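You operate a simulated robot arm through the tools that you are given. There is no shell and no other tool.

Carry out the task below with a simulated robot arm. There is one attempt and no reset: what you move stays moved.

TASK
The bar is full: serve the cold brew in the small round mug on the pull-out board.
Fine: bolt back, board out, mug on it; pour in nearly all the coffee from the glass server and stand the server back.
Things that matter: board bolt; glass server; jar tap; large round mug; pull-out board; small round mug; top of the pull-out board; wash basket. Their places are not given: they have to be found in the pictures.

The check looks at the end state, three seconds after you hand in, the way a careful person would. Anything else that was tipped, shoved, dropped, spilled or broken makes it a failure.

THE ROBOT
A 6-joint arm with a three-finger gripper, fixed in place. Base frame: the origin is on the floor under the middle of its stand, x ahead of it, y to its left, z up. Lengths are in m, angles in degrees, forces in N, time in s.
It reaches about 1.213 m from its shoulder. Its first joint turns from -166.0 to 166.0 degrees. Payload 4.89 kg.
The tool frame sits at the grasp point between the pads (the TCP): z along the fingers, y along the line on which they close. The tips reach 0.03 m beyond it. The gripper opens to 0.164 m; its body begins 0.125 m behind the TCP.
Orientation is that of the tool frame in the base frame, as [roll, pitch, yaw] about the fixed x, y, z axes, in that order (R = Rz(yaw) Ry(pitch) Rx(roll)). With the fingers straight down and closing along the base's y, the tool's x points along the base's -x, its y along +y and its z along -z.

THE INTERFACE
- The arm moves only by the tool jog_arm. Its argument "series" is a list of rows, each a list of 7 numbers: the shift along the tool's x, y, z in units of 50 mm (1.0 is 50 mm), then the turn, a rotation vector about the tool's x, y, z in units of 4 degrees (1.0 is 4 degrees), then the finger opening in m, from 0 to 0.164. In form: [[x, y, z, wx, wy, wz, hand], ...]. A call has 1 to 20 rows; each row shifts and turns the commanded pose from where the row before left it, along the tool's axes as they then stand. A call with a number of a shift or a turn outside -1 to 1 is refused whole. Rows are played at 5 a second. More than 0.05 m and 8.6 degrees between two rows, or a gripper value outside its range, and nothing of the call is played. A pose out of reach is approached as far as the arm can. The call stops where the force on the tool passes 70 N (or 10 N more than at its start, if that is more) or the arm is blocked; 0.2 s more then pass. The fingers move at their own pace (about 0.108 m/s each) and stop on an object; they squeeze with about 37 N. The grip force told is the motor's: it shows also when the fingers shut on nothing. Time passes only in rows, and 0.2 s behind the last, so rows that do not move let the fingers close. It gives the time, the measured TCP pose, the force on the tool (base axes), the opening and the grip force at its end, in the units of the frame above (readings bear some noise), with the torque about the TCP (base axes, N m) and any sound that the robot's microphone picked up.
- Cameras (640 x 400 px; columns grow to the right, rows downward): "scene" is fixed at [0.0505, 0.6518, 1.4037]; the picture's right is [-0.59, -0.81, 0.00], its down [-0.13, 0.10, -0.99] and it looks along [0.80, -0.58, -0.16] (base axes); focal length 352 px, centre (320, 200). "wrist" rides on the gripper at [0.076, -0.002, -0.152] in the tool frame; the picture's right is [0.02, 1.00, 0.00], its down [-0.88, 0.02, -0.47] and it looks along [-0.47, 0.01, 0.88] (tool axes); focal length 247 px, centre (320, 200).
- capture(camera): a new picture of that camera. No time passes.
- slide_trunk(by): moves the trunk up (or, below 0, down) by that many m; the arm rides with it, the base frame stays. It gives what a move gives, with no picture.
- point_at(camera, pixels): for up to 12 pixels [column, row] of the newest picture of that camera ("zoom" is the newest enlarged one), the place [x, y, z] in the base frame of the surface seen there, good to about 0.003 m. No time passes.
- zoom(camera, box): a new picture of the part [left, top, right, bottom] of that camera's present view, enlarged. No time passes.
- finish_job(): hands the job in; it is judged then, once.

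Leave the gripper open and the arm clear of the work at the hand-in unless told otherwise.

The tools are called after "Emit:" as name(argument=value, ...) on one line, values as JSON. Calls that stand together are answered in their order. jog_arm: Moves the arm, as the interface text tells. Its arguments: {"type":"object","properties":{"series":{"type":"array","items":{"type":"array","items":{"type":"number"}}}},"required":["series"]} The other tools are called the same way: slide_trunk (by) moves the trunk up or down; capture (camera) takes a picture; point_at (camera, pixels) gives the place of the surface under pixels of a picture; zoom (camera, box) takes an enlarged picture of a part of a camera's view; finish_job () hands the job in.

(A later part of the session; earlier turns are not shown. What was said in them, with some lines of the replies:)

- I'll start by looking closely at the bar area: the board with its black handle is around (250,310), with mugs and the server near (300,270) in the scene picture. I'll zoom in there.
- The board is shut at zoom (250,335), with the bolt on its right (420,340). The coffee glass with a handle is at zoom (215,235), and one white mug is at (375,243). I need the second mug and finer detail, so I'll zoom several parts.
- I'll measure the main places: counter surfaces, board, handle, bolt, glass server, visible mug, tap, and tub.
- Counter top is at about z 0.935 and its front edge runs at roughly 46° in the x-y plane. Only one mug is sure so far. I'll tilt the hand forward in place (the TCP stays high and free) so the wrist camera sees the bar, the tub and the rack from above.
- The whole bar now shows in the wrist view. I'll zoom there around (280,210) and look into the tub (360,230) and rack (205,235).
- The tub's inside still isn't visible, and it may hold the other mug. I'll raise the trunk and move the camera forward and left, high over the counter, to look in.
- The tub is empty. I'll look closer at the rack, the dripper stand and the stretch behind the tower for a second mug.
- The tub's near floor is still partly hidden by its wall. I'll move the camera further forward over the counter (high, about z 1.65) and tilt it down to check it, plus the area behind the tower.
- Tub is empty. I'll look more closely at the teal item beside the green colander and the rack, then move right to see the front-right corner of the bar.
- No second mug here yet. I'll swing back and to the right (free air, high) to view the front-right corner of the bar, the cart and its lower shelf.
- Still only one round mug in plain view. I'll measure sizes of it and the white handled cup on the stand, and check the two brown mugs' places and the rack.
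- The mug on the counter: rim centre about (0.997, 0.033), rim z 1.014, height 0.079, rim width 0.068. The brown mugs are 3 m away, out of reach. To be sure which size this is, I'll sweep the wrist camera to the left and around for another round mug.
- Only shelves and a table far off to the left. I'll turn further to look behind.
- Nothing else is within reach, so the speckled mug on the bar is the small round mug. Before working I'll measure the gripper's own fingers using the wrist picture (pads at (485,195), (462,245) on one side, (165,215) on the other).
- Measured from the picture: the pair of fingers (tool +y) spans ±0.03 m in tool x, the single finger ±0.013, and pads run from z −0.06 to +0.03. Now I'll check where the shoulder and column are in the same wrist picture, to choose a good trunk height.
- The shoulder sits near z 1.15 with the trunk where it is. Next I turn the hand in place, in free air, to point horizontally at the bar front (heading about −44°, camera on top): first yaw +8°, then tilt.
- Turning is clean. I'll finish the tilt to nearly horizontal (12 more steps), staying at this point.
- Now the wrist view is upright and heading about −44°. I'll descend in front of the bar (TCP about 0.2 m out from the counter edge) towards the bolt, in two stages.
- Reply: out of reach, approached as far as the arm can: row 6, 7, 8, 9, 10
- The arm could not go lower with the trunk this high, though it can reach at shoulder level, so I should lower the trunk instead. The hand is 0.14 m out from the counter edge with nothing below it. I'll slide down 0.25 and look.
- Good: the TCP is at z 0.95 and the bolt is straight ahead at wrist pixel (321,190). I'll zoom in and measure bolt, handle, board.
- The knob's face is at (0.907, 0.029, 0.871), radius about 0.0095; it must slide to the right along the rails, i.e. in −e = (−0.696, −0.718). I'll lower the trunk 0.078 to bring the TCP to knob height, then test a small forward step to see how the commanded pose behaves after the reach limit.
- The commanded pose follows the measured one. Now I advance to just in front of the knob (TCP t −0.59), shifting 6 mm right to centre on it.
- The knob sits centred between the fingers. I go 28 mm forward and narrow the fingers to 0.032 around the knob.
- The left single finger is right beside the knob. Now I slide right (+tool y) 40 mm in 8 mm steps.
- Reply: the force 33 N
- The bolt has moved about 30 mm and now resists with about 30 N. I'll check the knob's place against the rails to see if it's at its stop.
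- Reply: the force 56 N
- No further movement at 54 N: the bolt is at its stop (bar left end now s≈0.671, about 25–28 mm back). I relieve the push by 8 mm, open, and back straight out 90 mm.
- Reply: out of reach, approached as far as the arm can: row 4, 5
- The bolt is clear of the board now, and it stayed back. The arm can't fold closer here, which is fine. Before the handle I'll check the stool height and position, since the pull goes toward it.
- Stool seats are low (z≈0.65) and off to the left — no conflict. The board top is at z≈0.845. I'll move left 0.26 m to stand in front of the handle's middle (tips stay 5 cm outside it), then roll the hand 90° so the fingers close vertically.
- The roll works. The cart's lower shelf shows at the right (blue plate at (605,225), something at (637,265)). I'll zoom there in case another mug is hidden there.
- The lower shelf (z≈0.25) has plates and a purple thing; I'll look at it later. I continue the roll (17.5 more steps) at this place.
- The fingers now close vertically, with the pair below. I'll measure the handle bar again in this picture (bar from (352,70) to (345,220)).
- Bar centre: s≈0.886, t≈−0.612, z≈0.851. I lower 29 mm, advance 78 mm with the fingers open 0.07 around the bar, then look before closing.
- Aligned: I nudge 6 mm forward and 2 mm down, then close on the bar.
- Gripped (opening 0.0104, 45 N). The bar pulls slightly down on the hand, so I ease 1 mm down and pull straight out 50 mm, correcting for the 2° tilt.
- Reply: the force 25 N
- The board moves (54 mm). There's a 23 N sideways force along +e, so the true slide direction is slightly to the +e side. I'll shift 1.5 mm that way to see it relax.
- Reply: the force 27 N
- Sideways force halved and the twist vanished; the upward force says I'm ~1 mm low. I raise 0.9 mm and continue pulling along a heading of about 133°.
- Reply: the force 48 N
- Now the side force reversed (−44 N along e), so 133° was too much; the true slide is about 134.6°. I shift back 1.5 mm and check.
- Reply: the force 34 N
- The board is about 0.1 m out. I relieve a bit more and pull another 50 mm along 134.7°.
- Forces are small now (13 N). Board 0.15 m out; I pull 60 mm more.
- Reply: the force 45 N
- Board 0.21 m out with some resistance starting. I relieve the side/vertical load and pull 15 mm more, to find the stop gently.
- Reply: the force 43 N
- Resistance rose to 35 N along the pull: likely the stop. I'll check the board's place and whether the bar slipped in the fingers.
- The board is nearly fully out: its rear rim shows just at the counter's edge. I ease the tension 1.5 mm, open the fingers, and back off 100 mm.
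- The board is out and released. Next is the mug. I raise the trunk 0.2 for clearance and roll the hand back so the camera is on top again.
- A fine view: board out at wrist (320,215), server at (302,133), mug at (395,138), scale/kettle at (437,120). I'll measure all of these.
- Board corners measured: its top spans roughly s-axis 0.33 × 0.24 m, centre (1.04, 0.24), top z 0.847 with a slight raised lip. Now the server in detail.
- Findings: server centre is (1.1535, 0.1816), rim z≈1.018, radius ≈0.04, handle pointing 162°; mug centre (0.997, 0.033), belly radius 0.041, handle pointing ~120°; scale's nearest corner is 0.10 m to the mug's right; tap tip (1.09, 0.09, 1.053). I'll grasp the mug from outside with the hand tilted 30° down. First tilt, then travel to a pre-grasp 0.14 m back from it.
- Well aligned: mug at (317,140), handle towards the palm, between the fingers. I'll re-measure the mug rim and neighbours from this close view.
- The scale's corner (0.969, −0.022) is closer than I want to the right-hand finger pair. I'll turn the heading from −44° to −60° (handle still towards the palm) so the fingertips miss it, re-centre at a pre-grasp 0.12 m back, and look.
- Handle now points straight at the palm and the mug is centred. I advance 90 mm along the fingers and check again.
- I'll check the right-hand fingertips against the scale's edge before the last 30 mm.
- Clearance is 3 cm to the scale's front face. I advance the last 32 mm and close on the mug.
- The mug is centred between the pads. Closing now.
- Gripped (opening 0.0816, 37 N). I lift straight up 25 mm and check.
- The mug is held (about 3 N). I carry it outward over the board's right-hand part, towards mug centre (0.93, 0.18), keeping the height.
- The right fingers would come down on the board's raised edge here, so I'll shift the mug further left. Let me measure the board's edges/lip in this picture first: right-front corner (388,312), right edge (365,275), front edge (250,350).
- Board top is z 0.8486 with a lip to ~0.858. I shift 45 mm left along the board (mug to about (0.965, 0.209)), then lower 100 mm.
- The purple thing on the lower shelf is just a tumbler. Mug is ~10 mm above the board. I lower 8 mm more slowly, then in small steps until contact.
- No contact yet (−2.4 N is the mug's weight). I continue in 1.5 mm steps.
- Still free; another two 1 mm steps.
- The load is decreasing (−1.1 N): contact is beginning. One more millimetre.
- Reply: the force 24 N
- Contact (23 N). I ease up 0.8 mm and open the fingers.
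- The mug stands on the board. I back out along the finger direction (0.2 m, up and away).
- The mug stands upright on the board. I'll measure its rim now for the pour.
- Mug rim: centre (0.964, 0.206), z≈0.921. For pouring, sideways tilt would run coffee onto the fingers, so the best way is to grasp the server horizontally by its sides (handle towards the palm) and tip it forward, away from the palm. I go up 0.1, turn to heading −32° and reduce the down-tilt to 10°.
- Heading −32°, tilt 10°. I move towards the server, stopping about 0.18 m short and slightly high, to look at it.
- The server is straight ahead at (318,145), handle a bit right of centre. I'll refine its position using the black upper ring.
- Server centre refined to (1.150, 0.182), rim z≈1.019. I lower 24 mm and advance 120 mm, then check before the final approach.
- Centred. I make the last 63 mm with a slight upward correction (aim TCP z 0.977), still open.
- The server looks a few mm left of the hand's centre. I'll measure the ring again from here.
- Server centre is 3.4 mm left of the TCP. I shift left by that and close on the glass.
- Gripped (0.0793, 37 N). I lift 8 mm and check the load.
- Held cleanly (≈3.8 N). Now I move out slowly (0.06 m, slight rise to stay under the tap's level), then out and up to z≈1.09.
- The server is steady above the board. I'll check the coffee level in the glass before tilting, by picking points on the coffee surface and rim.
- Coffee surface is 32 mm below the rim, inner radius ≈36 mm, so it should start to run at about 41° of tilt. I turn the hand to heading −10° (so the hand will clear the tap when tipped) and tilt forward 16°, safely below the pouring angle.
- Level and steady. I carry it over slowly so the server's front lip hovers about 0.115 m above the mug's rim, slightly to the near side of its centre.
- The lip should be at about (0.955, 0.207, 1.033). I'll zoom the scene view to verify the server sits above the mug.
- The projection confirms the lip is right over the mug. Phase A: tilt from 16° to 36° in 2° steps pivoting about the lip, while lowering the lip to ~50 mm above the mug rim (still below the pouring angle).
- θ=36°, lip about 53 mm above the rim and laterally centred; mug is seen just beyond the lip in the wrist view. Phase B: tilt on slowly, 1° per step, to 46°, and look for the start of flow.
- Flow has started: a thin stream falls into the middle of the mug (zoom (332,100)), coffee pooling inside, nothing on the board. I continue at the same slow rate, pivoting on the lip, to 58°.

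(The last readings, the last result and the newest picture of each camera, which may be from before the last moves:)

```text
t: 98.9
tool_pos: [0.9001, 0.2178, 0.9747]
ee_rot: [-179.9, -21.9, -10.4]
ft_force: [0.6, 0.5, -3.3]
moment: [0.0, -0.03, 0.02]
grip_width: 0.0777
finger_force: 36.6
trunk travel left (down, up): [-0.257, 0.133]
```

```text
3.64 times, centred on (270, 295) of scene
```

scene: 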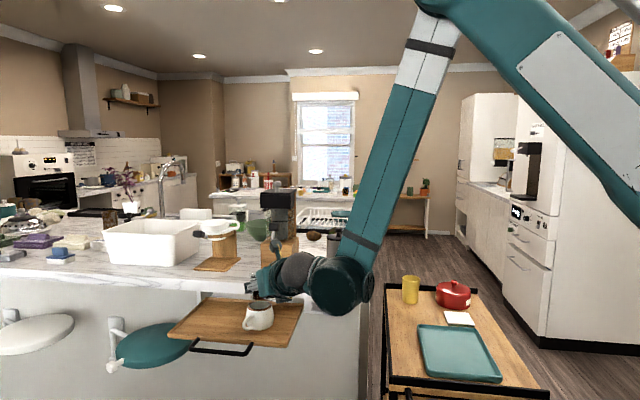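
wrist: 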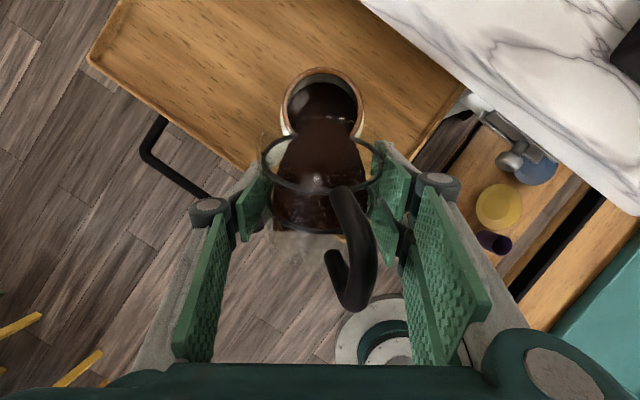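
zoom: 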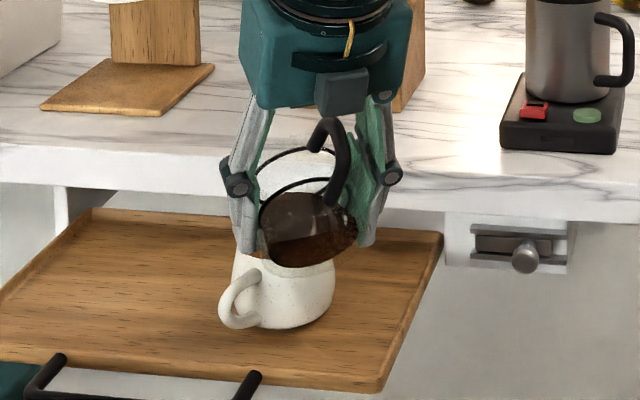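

More than half is out, still landing inside. I'll check the coffee level in the mug so it doesn't overfill.

Emit:
zoom(camera="wrist", box=[270, 60, 370, 140])

Emit:
point_at(camera="zoom", pixels=[[330, 180], [260, 190], [400, 190], [330, 130], [325, 55], [200, 190], [450, 190], [220, 290], [320, 330]])

```text
5.00 times, centred on (320, 100) of wrist
```

zoom: 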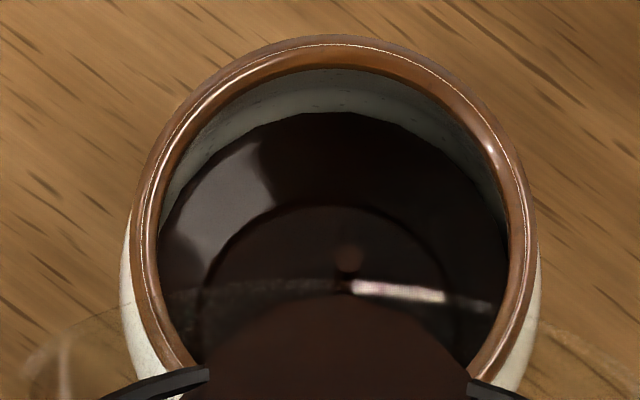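

```text
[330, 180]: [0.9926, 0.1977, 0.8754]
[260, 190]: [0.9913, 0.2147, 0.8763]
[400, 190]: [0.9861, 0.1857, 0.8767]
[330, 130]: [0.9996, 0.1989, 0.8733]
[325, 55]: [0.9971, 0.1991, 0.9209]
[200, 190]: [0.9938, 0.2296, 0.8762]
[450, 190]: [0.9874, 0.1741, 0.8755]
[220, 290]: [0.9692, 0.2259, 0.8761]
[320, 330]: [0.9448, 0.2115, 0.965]
```

Mug level z≈0.876 with rim 0.921, so there's ample room for the rest. I continue pivoting to 78°.

Emit:
jog_arm(series=[[0.0112, 0, -0.0168, 0, -0.25, 0, 0.06], [0.0112, 0, -0.0168, 0, -0.25, 0, 0.06], [0.0112, 0, -0.0168, 0, -0.25, 0, 0.06], [0.0112, 0, -0.0168, 0, -0.25, 0, 0.06], [0.0112, 0, -0.0168, 0, -0.25, 0, 0.06], [0.0112, 0, -0.0168, 0, -0.25, 0, 0.06], [0.0112, 0, -0.0168, 0, -0.25, 0, 0.06], [0.0112, 0, -0.0168, 0, -0.25, 0, 0.06], [0.0112, 0, -0.0168, 0, -0.25, 0, 0.06], [0.0112, 0, -0.0168, 0, -0.25, 0, 0.06], [0.0112, 0, -0.0168, 0, -0.25, 0, 0.06], [0.0112, 0, -0.0168, 0, -0.25, 0, 0.06], [0.0112, 0, -0.0168, 0, -0.25, 0, 0.06], [0.0112, 0, -0.0168, 0, -0.25, 0, 0.06], [0.0112, 0, -0.0168, 0, -0.25, 0, 0.06], [0.0112, 0, -0.0168, 0, -0.25, 0, 0.06], [0.0112, 0, -0.0168, 0, -0.25, 0, 0.06], [0.0112, 0, -0.0168, 0, -0.25, 0, 0.06], [0.0112, 0, -0.0168, 0, -0.25, 0, 0.06], [0.0112, 0, -0.0168, 0, -0.25, 0, 0.06]])

Emit:
capture(camera="wrist")

Emit:
zoom(camera="wrist", box=[220, 70, 420, 240])

Emit:
zoom(camera="scene", box=[200, 240, 340, 350])

```text
t: 103.1
tool_pos: [0.9081, 0.2181, 0.9921]
ee_rot: [-179.9, -1.9, -10.3]
ft_force: [0.4, -0.4, -2.1]
moment: [-0.02, -0.04, -0.03]
grip_width: 0.0774
finger_force: 36.5
trunk travel left (down, up): [-0.257, 0.133]
```

```text
taken
```

wrist: 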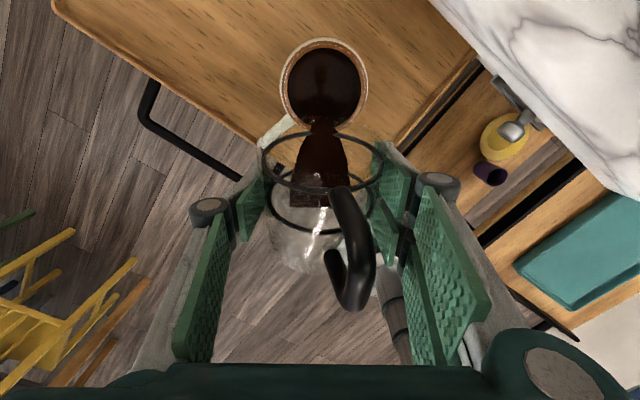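

```text
2.35 times, centred on (320, 155) of wrist
```

zoom: 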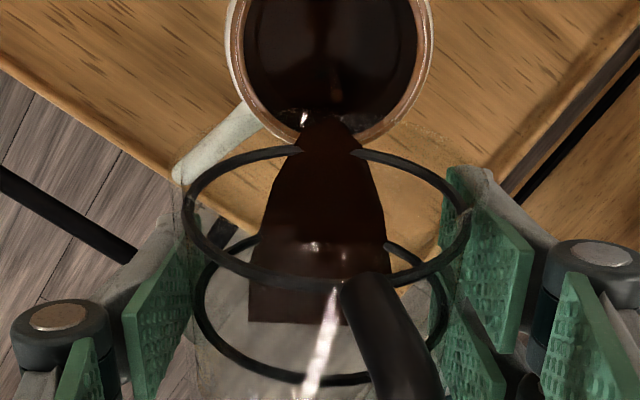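

```text
3.64 times, centred on (270, 295) of scene
```

zoom: 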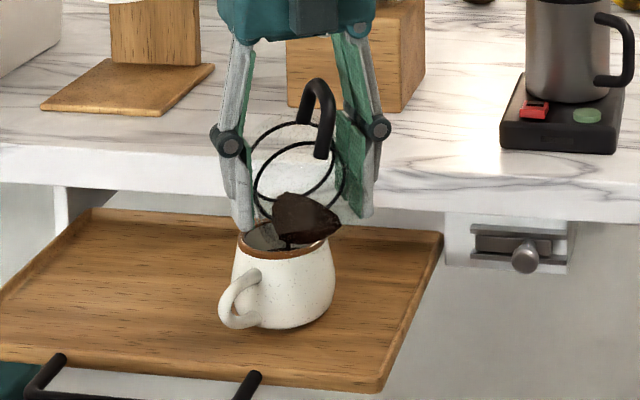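

Nearly empty; the thin stream still falls inside (scene zoom (288,240)). I continue to 98°.

Emit:
jog_arm(series=[[0.0112, 0, -0.0168, 0, -0.25, 0, 0.06], [0.0112, 0, -0.0168, 0, -0.25, 0, 0.06], [0.0112, 0, -0.0168, 0, -0.25, 0, 0.06], [0.0112, 0, -0.0168, 0, -0.25, 0, 0.06], [0.0112, 0, -0.0168, 0, -0.25, 0, 0.06], [0.0112, 0, -0.0168, 0, -0.25, 0, 0.06], [0.0112, 0, -0.0168, 0, -0.25, 0, 0.06], [0.0112, 0, -0.0168, 0, -0.25, 0, 0.06], [0.0112, 0, -0.0168, 0, -0.25, 0, 0.06], [0.0112, 0, -0.0168, 0, -0.25, 0, 0.06], [0.0112, 0, -0.0168, 0, -0.25, 0, 0.06], [0.0112, 0, -0.0168, 0, -0.25, 0, 0.06], [0.0112, 0, -0.0168, 0, -0.25, 0, 0.06], [0.0112, 0, -0.0168, 0, -0.25, 0, 0.06], [0.0112, 0, -0.0168, 0, -0.25, 0, 0.06], [0.0112, 0, -0.0168, 0, -0.25, 0, 0.06], [0.0112, 0, -0.0168, 0, -0.25, 0, 0.06], [0.0112, 0, -0.0168, 0, -0.25, 0, 0.06], [0.0112, 0, -0.0168, 0, -0.25, 0, 0.06], [0.0112, 0, -0.0168, 0, -0.25, 0, 0.06]])

Emit:
capture(camera="wrist")

Emit:
zoom(camera="wrist", box=[220, 50, 420, 220])

Emit:
zoom(camera="scene", box=[200, 220, 340, 350])

```text
t: 107.3
tool_pos: [0.9204, 0.214, 1.0057]
ee_rot: [-179.9, 18.0, -10.3]
ft_force: [-0.1, -0.2, -1.8]
moment: [-0.03, -0.05, -0.03]
grip_width: 0.0771
finger_force: 37.1
trunk travel left (down, up): [-0.257, 0.133]
```

```text
taken
```

wrist: 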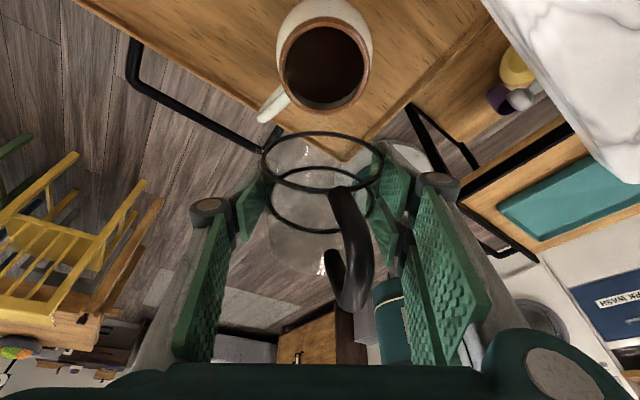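

```text
2.35 times, centred on (320, 135) of wrist
```

zoom: 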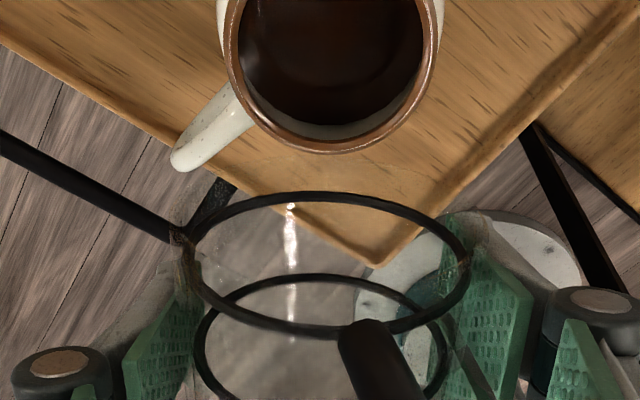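

```text
3.08 times, centred on (270, 285) of scene
```

zoom: 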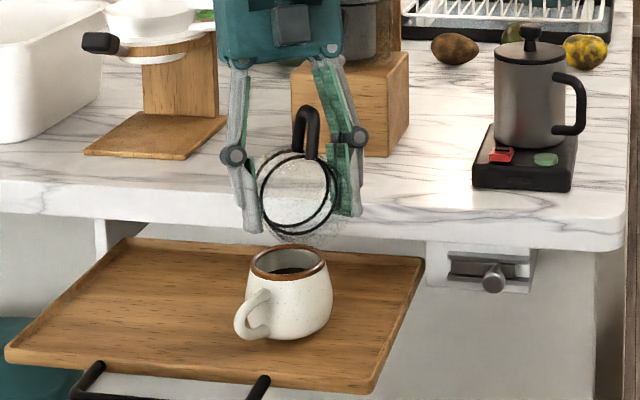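

The server is empty, the mug holds the coffee, the board is dry. I hold ~1.6 s for last drips, then raise straight up 0.12 m.

Emit:
jog_arm(series=[[0, 0, 0, 0, 0, 0, 0.06], [0, 0, 0, 0, 0, 0, 0.06], [0, 0, 0, 0, 0, 0, 0.06], [0, 0, 0, 0, 0, 0, 0.06], [0, 0, 0, 0, 0, 0, 0.06], [0, 0, 0, 0, 0, 0, 0.06], [0, 0, 0, 0, 0, 0, 0.06], [0, 0, 0, 0, 0, 0, 0.06], [-0.124, 0, -0.38, 0, 0, 0, 0.06], [-0.185, 0, -0.571, 0, 0, 0, 0.06], [-0.185, 0, -0.571, 0, 0, 0, 0.06], [-0.247, 0, -0.761, 0, 0, 0, 0.06]])

Emit:
capture(camera="wrist")

Emit:
zoom(camera="scene", box=[180, 180, 340, 350])

```text
t: 109.9
tool_pos: [0.9203, 0.2179, 1.1241]
ee_rot: [-179.9, 18.1, -10.3]
ft_force: [1.7, -0.8, -2.8]
moment: [-0.02, 0.17, 0.05]
grip_width: 0.0768
finger_force: 36.4
trunk travel left (down, up): [-0.257, 0.133]
```

```text
taken
```

wrist: 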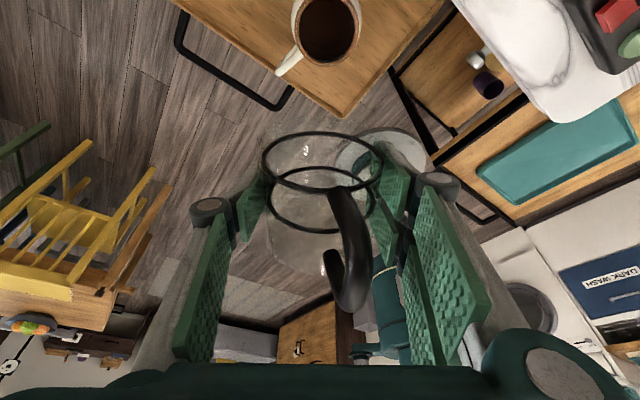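

```text
2.35 times, centred on (260, 265) of scene
```

zoom: 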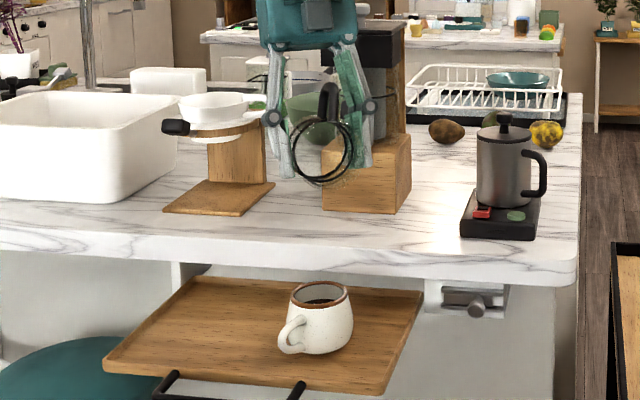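

All clean. Now I tilt the empty server back upright by 80° in place (free air above).

Emit:
jog_arm(series=[[0, 0, 0, 0, 1, 0, 0.06], [0, 0, 0, 0, 1, 0, 0.06], [0, 0, 0, 0, 1, 0, 0.06], [0, 0, 0, 0, 1, 0, 0.06], [0, 0, 0, 0, 1, 0, 0.06], [0, 0, 0, 0, 1, 0, 0.06], [0, 0, 0, 0, 1, 0, 0.06], [0, 0, 0, 0, 1, 0, 0.06], [0, 0, 0, 0, 1, 0, 0.06], [0, 0, 0, 0, 1, 0, 0.06], [0, 0, 0, 0, 1, 0, 0.06], [0, 0, 0, 0, 1, 0, 0.06], [0, 0, 0, 0, 1, 0, 0.06], [0, 0, 0, 0, 1, 0, 0.06], [0, 0, 0, 0, 1, 0, 0.06], [0, 0, 0, 0, 1, 0, 0.06], [0, 0, 0, 0, 1, 0, 0.06], [0, 0, 0, 0, 1, 0, 0.06], [0, 0, 0, 0, 1, 0, 0.06], [0, 0, 0, 0, 1, 0, 0.06]])

Emit:
capture(camera="wrist")

```text
t: 114.1
tool_pos: [0.922, 0.2151, 1.1262]
ee_rot: [-179.8, -62.0, -10.5]
ft_force: [0.1, 0.9, -2.3]
moment: [0.0, -0.06, 0.06]
grip_width: 0.0765
finger_force: 36.9
trunk travel left (down, up): [-0.257, 0.133]
```

```text
taken
```

wrist: 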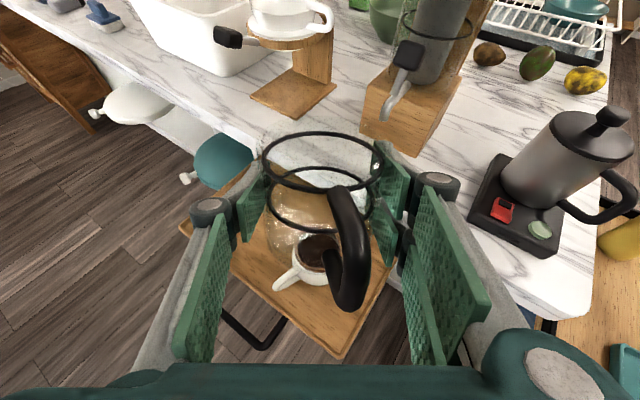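

I move forward to the staging point, finish levelling (18°), and turn the heading back to −32°.

Emit:
jog_arm(series=[[0.133, -0.447, 0.622, 0, 0, 0, 0.06], [0.133, -0.447, 0.622, 0, 0, 0, 0.06], [0.133, -0.447, 0.622, 0, 0, 0, 0.06], [0, 0, 0, 0, 1, 0, 0.06], [0, 0, 0, 0, 1, 0, 0.06], [0, 0, 0, 0, 1, 0, 0.06], [0, 0, 0, 0, 1, 0, 0.06], [0, 0, 0, 0, 0.48, 0, 0.06], [0, 0, 0, -0.9845, 0, 0.1754, 0.06], [0, 0, 0, -0.9845, 0, 0.1754, 0.06], [0, 0, 0, -0.9845, 0, 0.1754, 0.06], [0, 0, 0, -0.9845, 0, 0.1754, 0.06], [0, 0, 0, -0.9845, 0, 0.1754, 0.06], [0, 0, 0, -0.4922, 0, 0.0877, 0.06], [0, 0, 0, 0, 0, 0, 0.06]])

Emit:
capture(camera="wrist")

Emit:
capture(camera="scene")

```text
t: 117.3
tool_pos: [1.0246, 0.2651, 1.0998]
ee_rot: [-179.7, -79.8, -32.7]
ft_force: [-0.5, 0.5, -2.2]
moment: [-0.02, -0.02, 0.0]
grip_width: 0.0762
finger_force: 37.2
trunk travel left (down, up): [-0.257, 0.133]
```

```text
taken
```

wrist: 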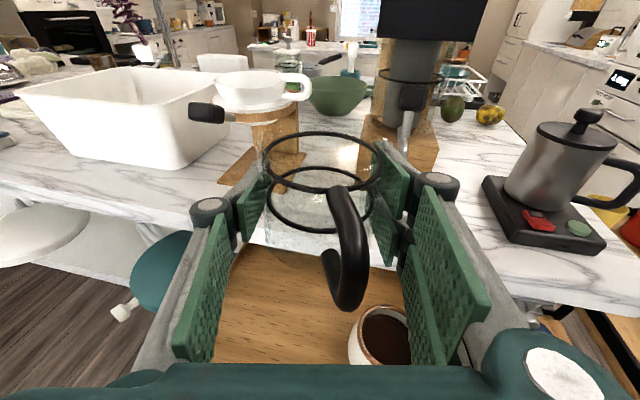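

```text
taken
```

scene: 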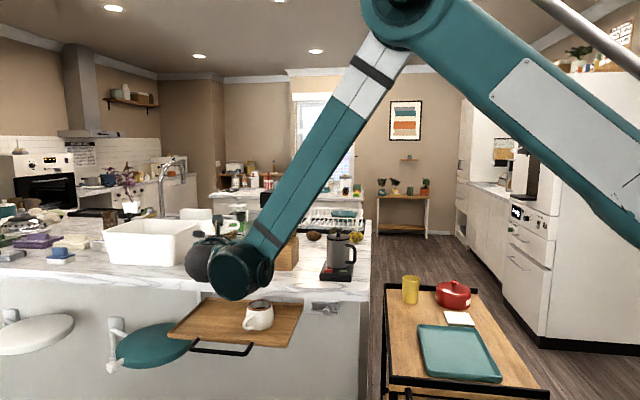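

The server is upright with the same grip as before. I retrace the path: down a little, then in-and-down, stopping with 20 mm height left to check.

Emit:
jog_arm(series=[[-0.23, 0.01, 0.041, 0, 0, 0, 0.06], [-0.242, 0.01, 0.348, 0, 0, 0, 0.06], [-0.242, 0.01, 0.348, 0, 0, 0, 0.06], [-0.242, 0.01, 0.348, 0, 0, 0, 0.06], [-0.242, 0.01, 0.348, 0, 0, 0, 0.06], [-0.242, 0.01, 0.348, 0, 0, 0, 0.06], [-0.242, 0.01, 0.348, 0, 0, 0, 0.06], [0, 0, 0, 0, 0, 0, 0.06]])

Emit:
capture(camera="wrist")

Emit:
capture(camera="scene")

```text
t: 119.1
tool_pos: [1.0992, 0.2144, 0.9978]
ee_rot: [-179.6, -79.9, -32.6]
ft_force: [0.2, -0.4, -1.9]
moment: [-0.02, -0.04, -0.02]
grip_width: 0.0763
finger_force: 37.0
trunk travel left (down, up): [-0.257, 0.133]
```

```text
taken
```

wrist: 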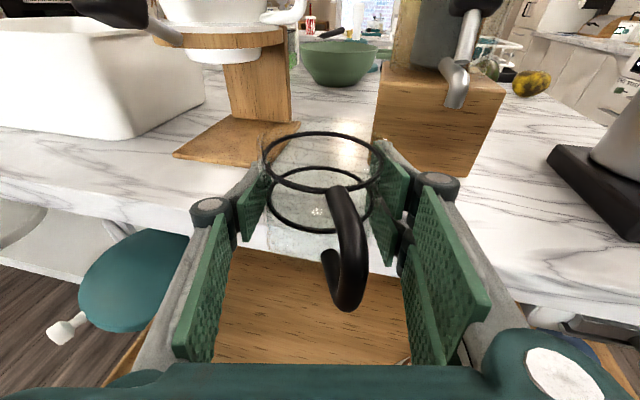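

```text
taken
```

scene: 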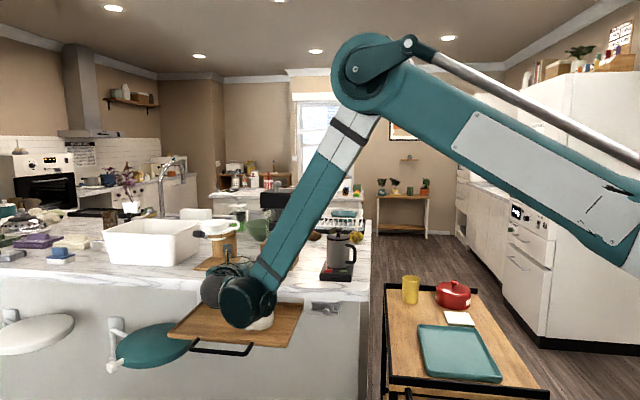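

On track: server base is ~20 mm above the counter. I move the last 60 mm in, sinking 12 mm.

Emit:
jog_arm(series=[[-0.006, 0, 0.306, 0, 0, 0, 0.06], [-0.006, 0, 0.306, 0, 0, 0, 0.06], [-0.006, 0, 0.306, 0, 0, 0, 0.06], [-0.006, 0, 0.306, 0, 0, 0, 0.06], [0, 0, 0, 0, 0, 0, 0.06]])

Emit:
capture(camera="wrist")

```text
t: 120.3
tool_pos: [1.1474, 0.1823, 0.988]
ee_rot: [-179.8, -79.8, -32.5]
ft_force: [1.0, -0.7, -1.8]
moment: [0.03, 0.01, 0.04]
grip_width: 0.0763
finger_force: 36.8
trunk travel left (down, up): [-0.257, 0.133]
```

```text
taken
```

wrist: 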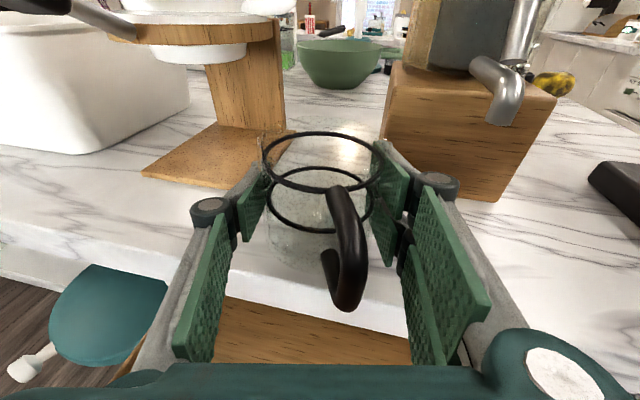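

In place horizontally (1.147, 0.182). I lower 6 mm, then in 1.5 mm steps until it touches.

Emit:
jog_arm(series=[[-0.059, 0, 0.0105, 0, 0, 0, 0.06], [-0.059, 0, 0.0105, 0, 0, 0, 0.06], [0, 0, 0, 0, 0, 0, 0.06]])

Emit:
jog_arm(series=[[-0.03, 0, 0.0053, 0, 0, 0, 0.06], [0, 0, 0, 0, 0, 0, 0.06]])

```text
t: 121.1
tool_pos: [1.1487, 0.181, 0.9803]
ee_rot: [-179.8, -79.9, -32.6]
ft_force: [-0.6, -0.2, -2.3]
moment: [-0.01, 0.02, 0.04]
grip_width: 0.076
finger_force: 37.1
trunk travel left (down, up): [-0.257, 0.133]
```

```text
t: 121.7
tool_pos: [1.1484, 0.1812, 0.981]
ee_rot: [-179.8, -80.0, -32.5]
ft_force: [7.4, -0.8, 17.3]
moment: [-0.67, 0.01, 0.3]
grip_width: 0.0761
finger_force: 36.8
trunk travel left (down, up): [-0.257, 0.133]
```

Contact (17 N). I ease off 0.5 mm and open the fingers gently.

Emit:
jog_arm(series=[[0.01, 0, -0.002, 0, 0, 0, 0.06], [0, 0, 0, 0, 0, 0, 0.085], [0, 0, 0, 0, 0, 0, 0.1], [0, 0, 0, 0, 0, 0, 0.114], [0, 0, 0, 0, 0, 0, 0.114]])

Emit:
capture(camera="wrist")

Emit:
zoom(camera="wrist", box=[200, 90, 440, 320])

```text
t: 122.9
tool_pos: [1.1491, 0.1812, 0.9806]
ee_rot: [-179.6, -79.8, -32.5]
ft_force: [0.7, -0.4, 0.0]
moment: [-0.02, 0.0, 0.01]
grip_width: 0.1141
finger_force: 0.1
trunk travel left (down, up): [-0.257, 0.133]
```

```text
taken
```

wrist: 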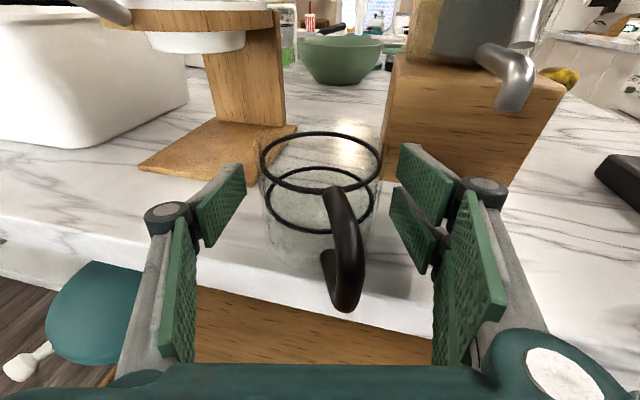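

```text
1.74 times, centred on (320, 205) of wrist
```

zoom: 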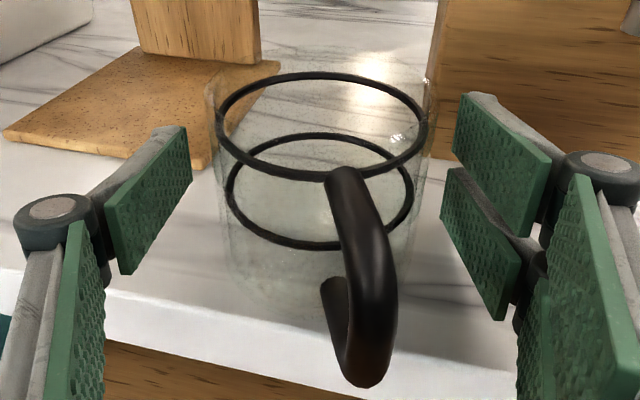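

The server stands back on its spot, empty and upright. I withdraw straight back along the fingers, then up and away.

Emit:
jog_arm(series=[[0, 0, -0.4, 0, 0, 0, 0.114], [0, 0, -0.6, 0, 0, 0, 0.114], [0, 0, -0.6, 0, 0, 0, 0.114], [0, 0, -0.6, 0, 0, 0, 0.114], [0.4, 0, -0.6, 0, 0, 0, 0.114], [0.6, 0, -0.6, 0, 0, 0, 0.114], [0.6, 0, -0.6, 0, 0, 0, 0.114], [0.6, 0, -0.6, 0, 0, 0, 0.114], [0.6, 0, -0.6, 0, 0, 0, 0.114]])

Emit:
capture(camera="wrist")

Emit:
capture(camera="scene")

```text
t: 124.9
tool_pos: [0.9546, 0.3023, 1.1624]
ee_rot: [-179.9, -79.8, -32.4]
ft_force: [0.8, -0.5, -1.3]
moment: [-0.09, -0.03, -0.1]
grip_width: 0.1139
finger_force: 0.1
trunk travel left (down, up): [-0.257, 0.133]
```

```text
taken
```

wrist: 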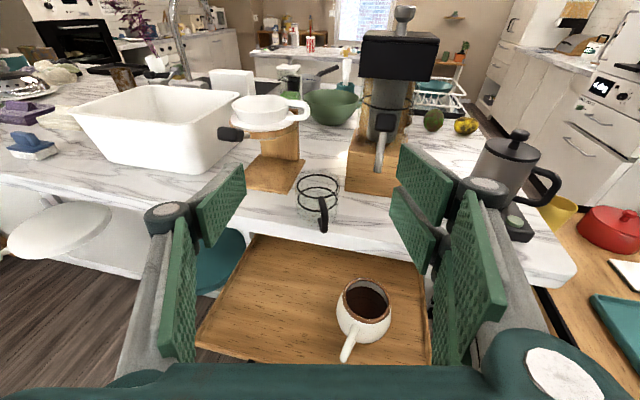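

```text
taken
```

scene: 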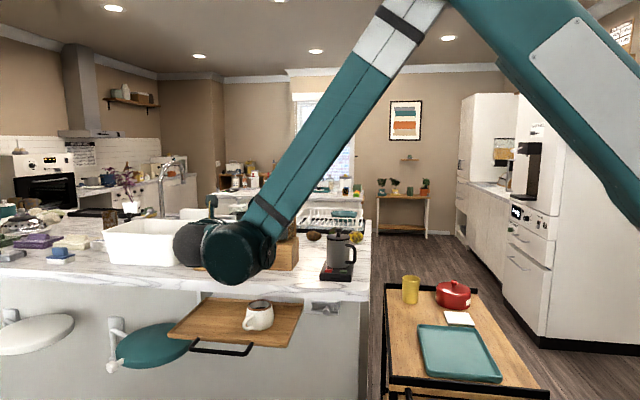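

The mug on the board holds the coffee and the server is back. I raise and retreat the arm further, open the gripper, and then inspect everything.

Emit:
jog_arm(series=[[0.7, 0, -0.6, 0, 0, 0, 0.164], [0.7, 0, -0.6, 0, 0, 0, 0.164], [0.7, 0, -0.6, 0, 0, 0, 0.164], [0.7, 0, -0.6, 0, 0, 0, 0.164], [0.7, 0, -0.6, 0, 0, 0, 0.164], [0.7, 0, -0.3, 0, 0, 0, 0.164], [0.7, 0, -0.3, 0, 0, 0, 0.164]])

Emit:
capture(camera="scene")

Emit:
zoom(camera="scene", box=[150, 210, 370, 370])

Emit:
capture(camera="wrist")

```text
t: 126.5
tool_pos: [0.8389, 0.377, 1.435]
ee_rot: [-179.9, -79.7, -32.5]
ft_force: [1.3, 1.1, -0.1]
moment: [-0.05, -0.02, -0.09]
grip_width: 0.164
finger_force: 0.0
trunk travel left (down, up): [-0.257, 0.133]
```

```text
taken
```

scene: 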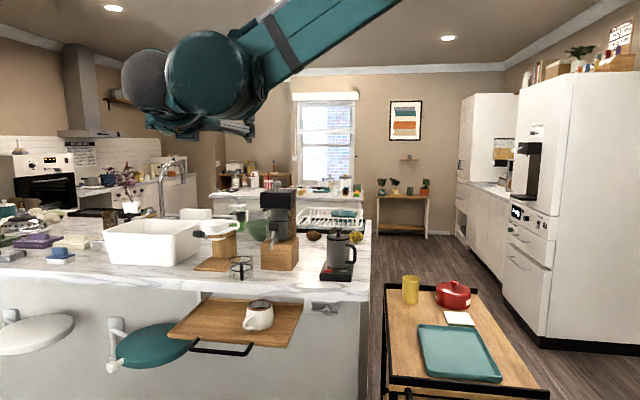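

```text
2.50 times, centred on (260, 290) of scene
```

zoom: 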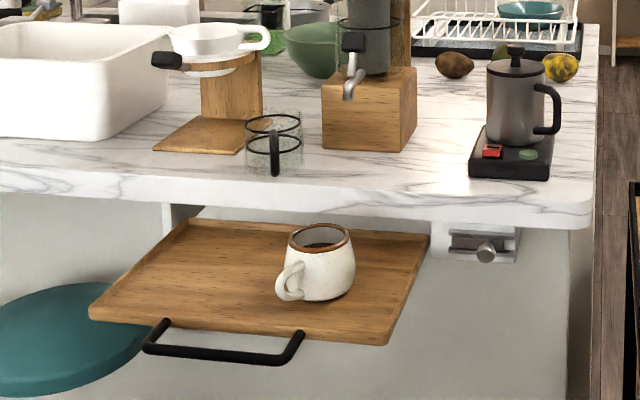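

```text
taken
```

wrist: 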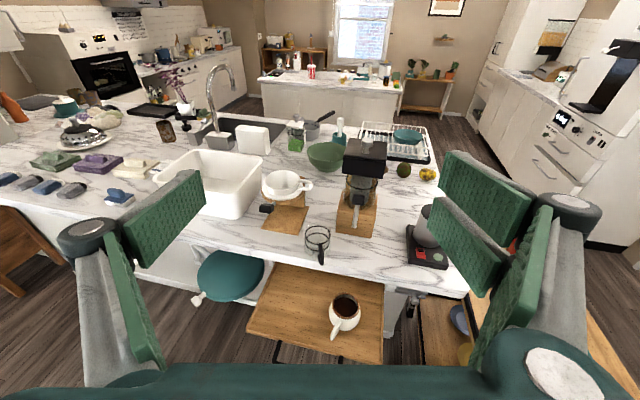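

Everything looks right. Final checks: zoom on the mug/board for spills, the server for leftovers, and the bolt; also one more look at the rack for any other mug.

Emit:
zoom(camera="scene", box=[220, 250, 280, 340])

Emit:
zoom(camera="wrist", box=[240, 210, 440, 370])

Emit:
zoom(camera="wrist", box=[260, 100, 450, 200])

Emit:
zoom(camera="wrist", box=[0, 60, 260, 230])

```text
4.44 times, centred on (250, 295) of scene
```

zoom: 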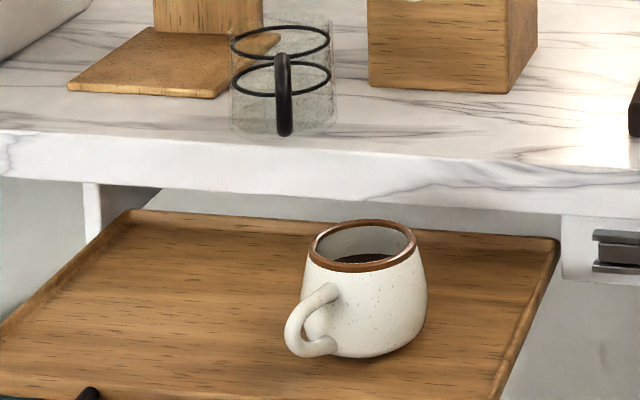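

```text
2.50 times, centred on (340, 290) of wrist
```

zoom: 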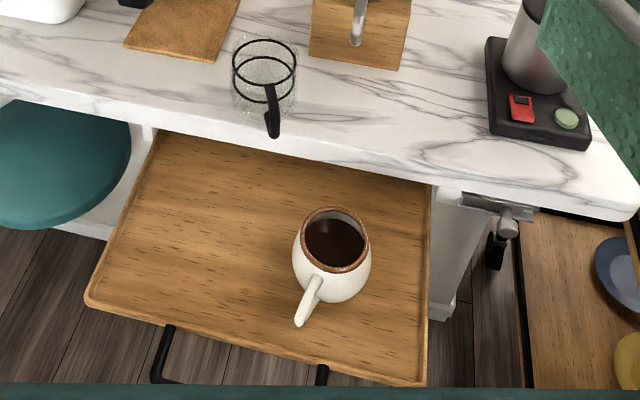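

```text
3.37 times, centred on (355, 150) of wrist
```

zoom: 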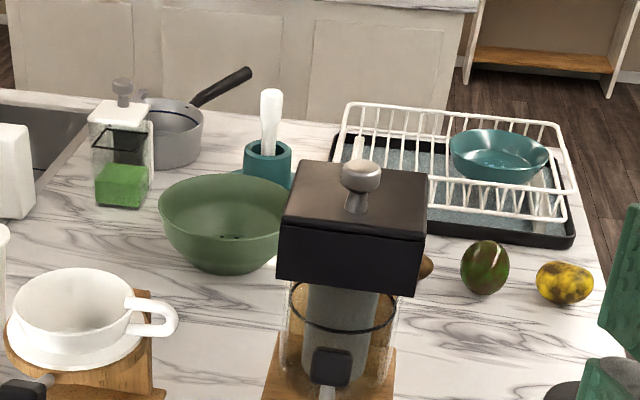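

```text
2.35 times, centred on (130, 145) of wrist
```

zoom: 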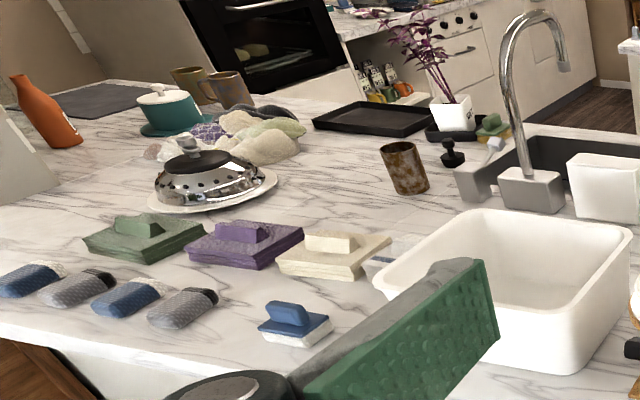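

The mug stands on the pulled-out board with the coffee in it, and the board and counter are dry. The server is back on its spot, empty and upright. The bolt is back, the tap, kettle and other items haven't moved, and I found no other round mug within reach. The gripper is open and clear of the work, so I'm handing in.

Emit:
finish_job()

```text
The job is handed in.
```

I've handed in the job: the cold brew is in the round mug on the pulled-out board. The result of the check hasn't come back.

- **Bolt and board:** I slid the bolt back to its stop. The board is pulled out about 0.21 m, where it began to resist.
- **Mug:** It stands upright on the board with its handle outward. The coffee sits below the rim, and I saw no spill on the board or counter.
- **Server:** I poured until it looked empty. It stands upright within a few millimetres of where it was.
- **Everything else:** The tap, kettle, scale and the other items on the bar look unmoved. The arm is clear of the work with the gripper open.

**Which mug:** I never found the large round mug. The speckled mug I used was the only round mug within reach, so I took it to be the small one. If it is actually the large one, the wrong mug was served.
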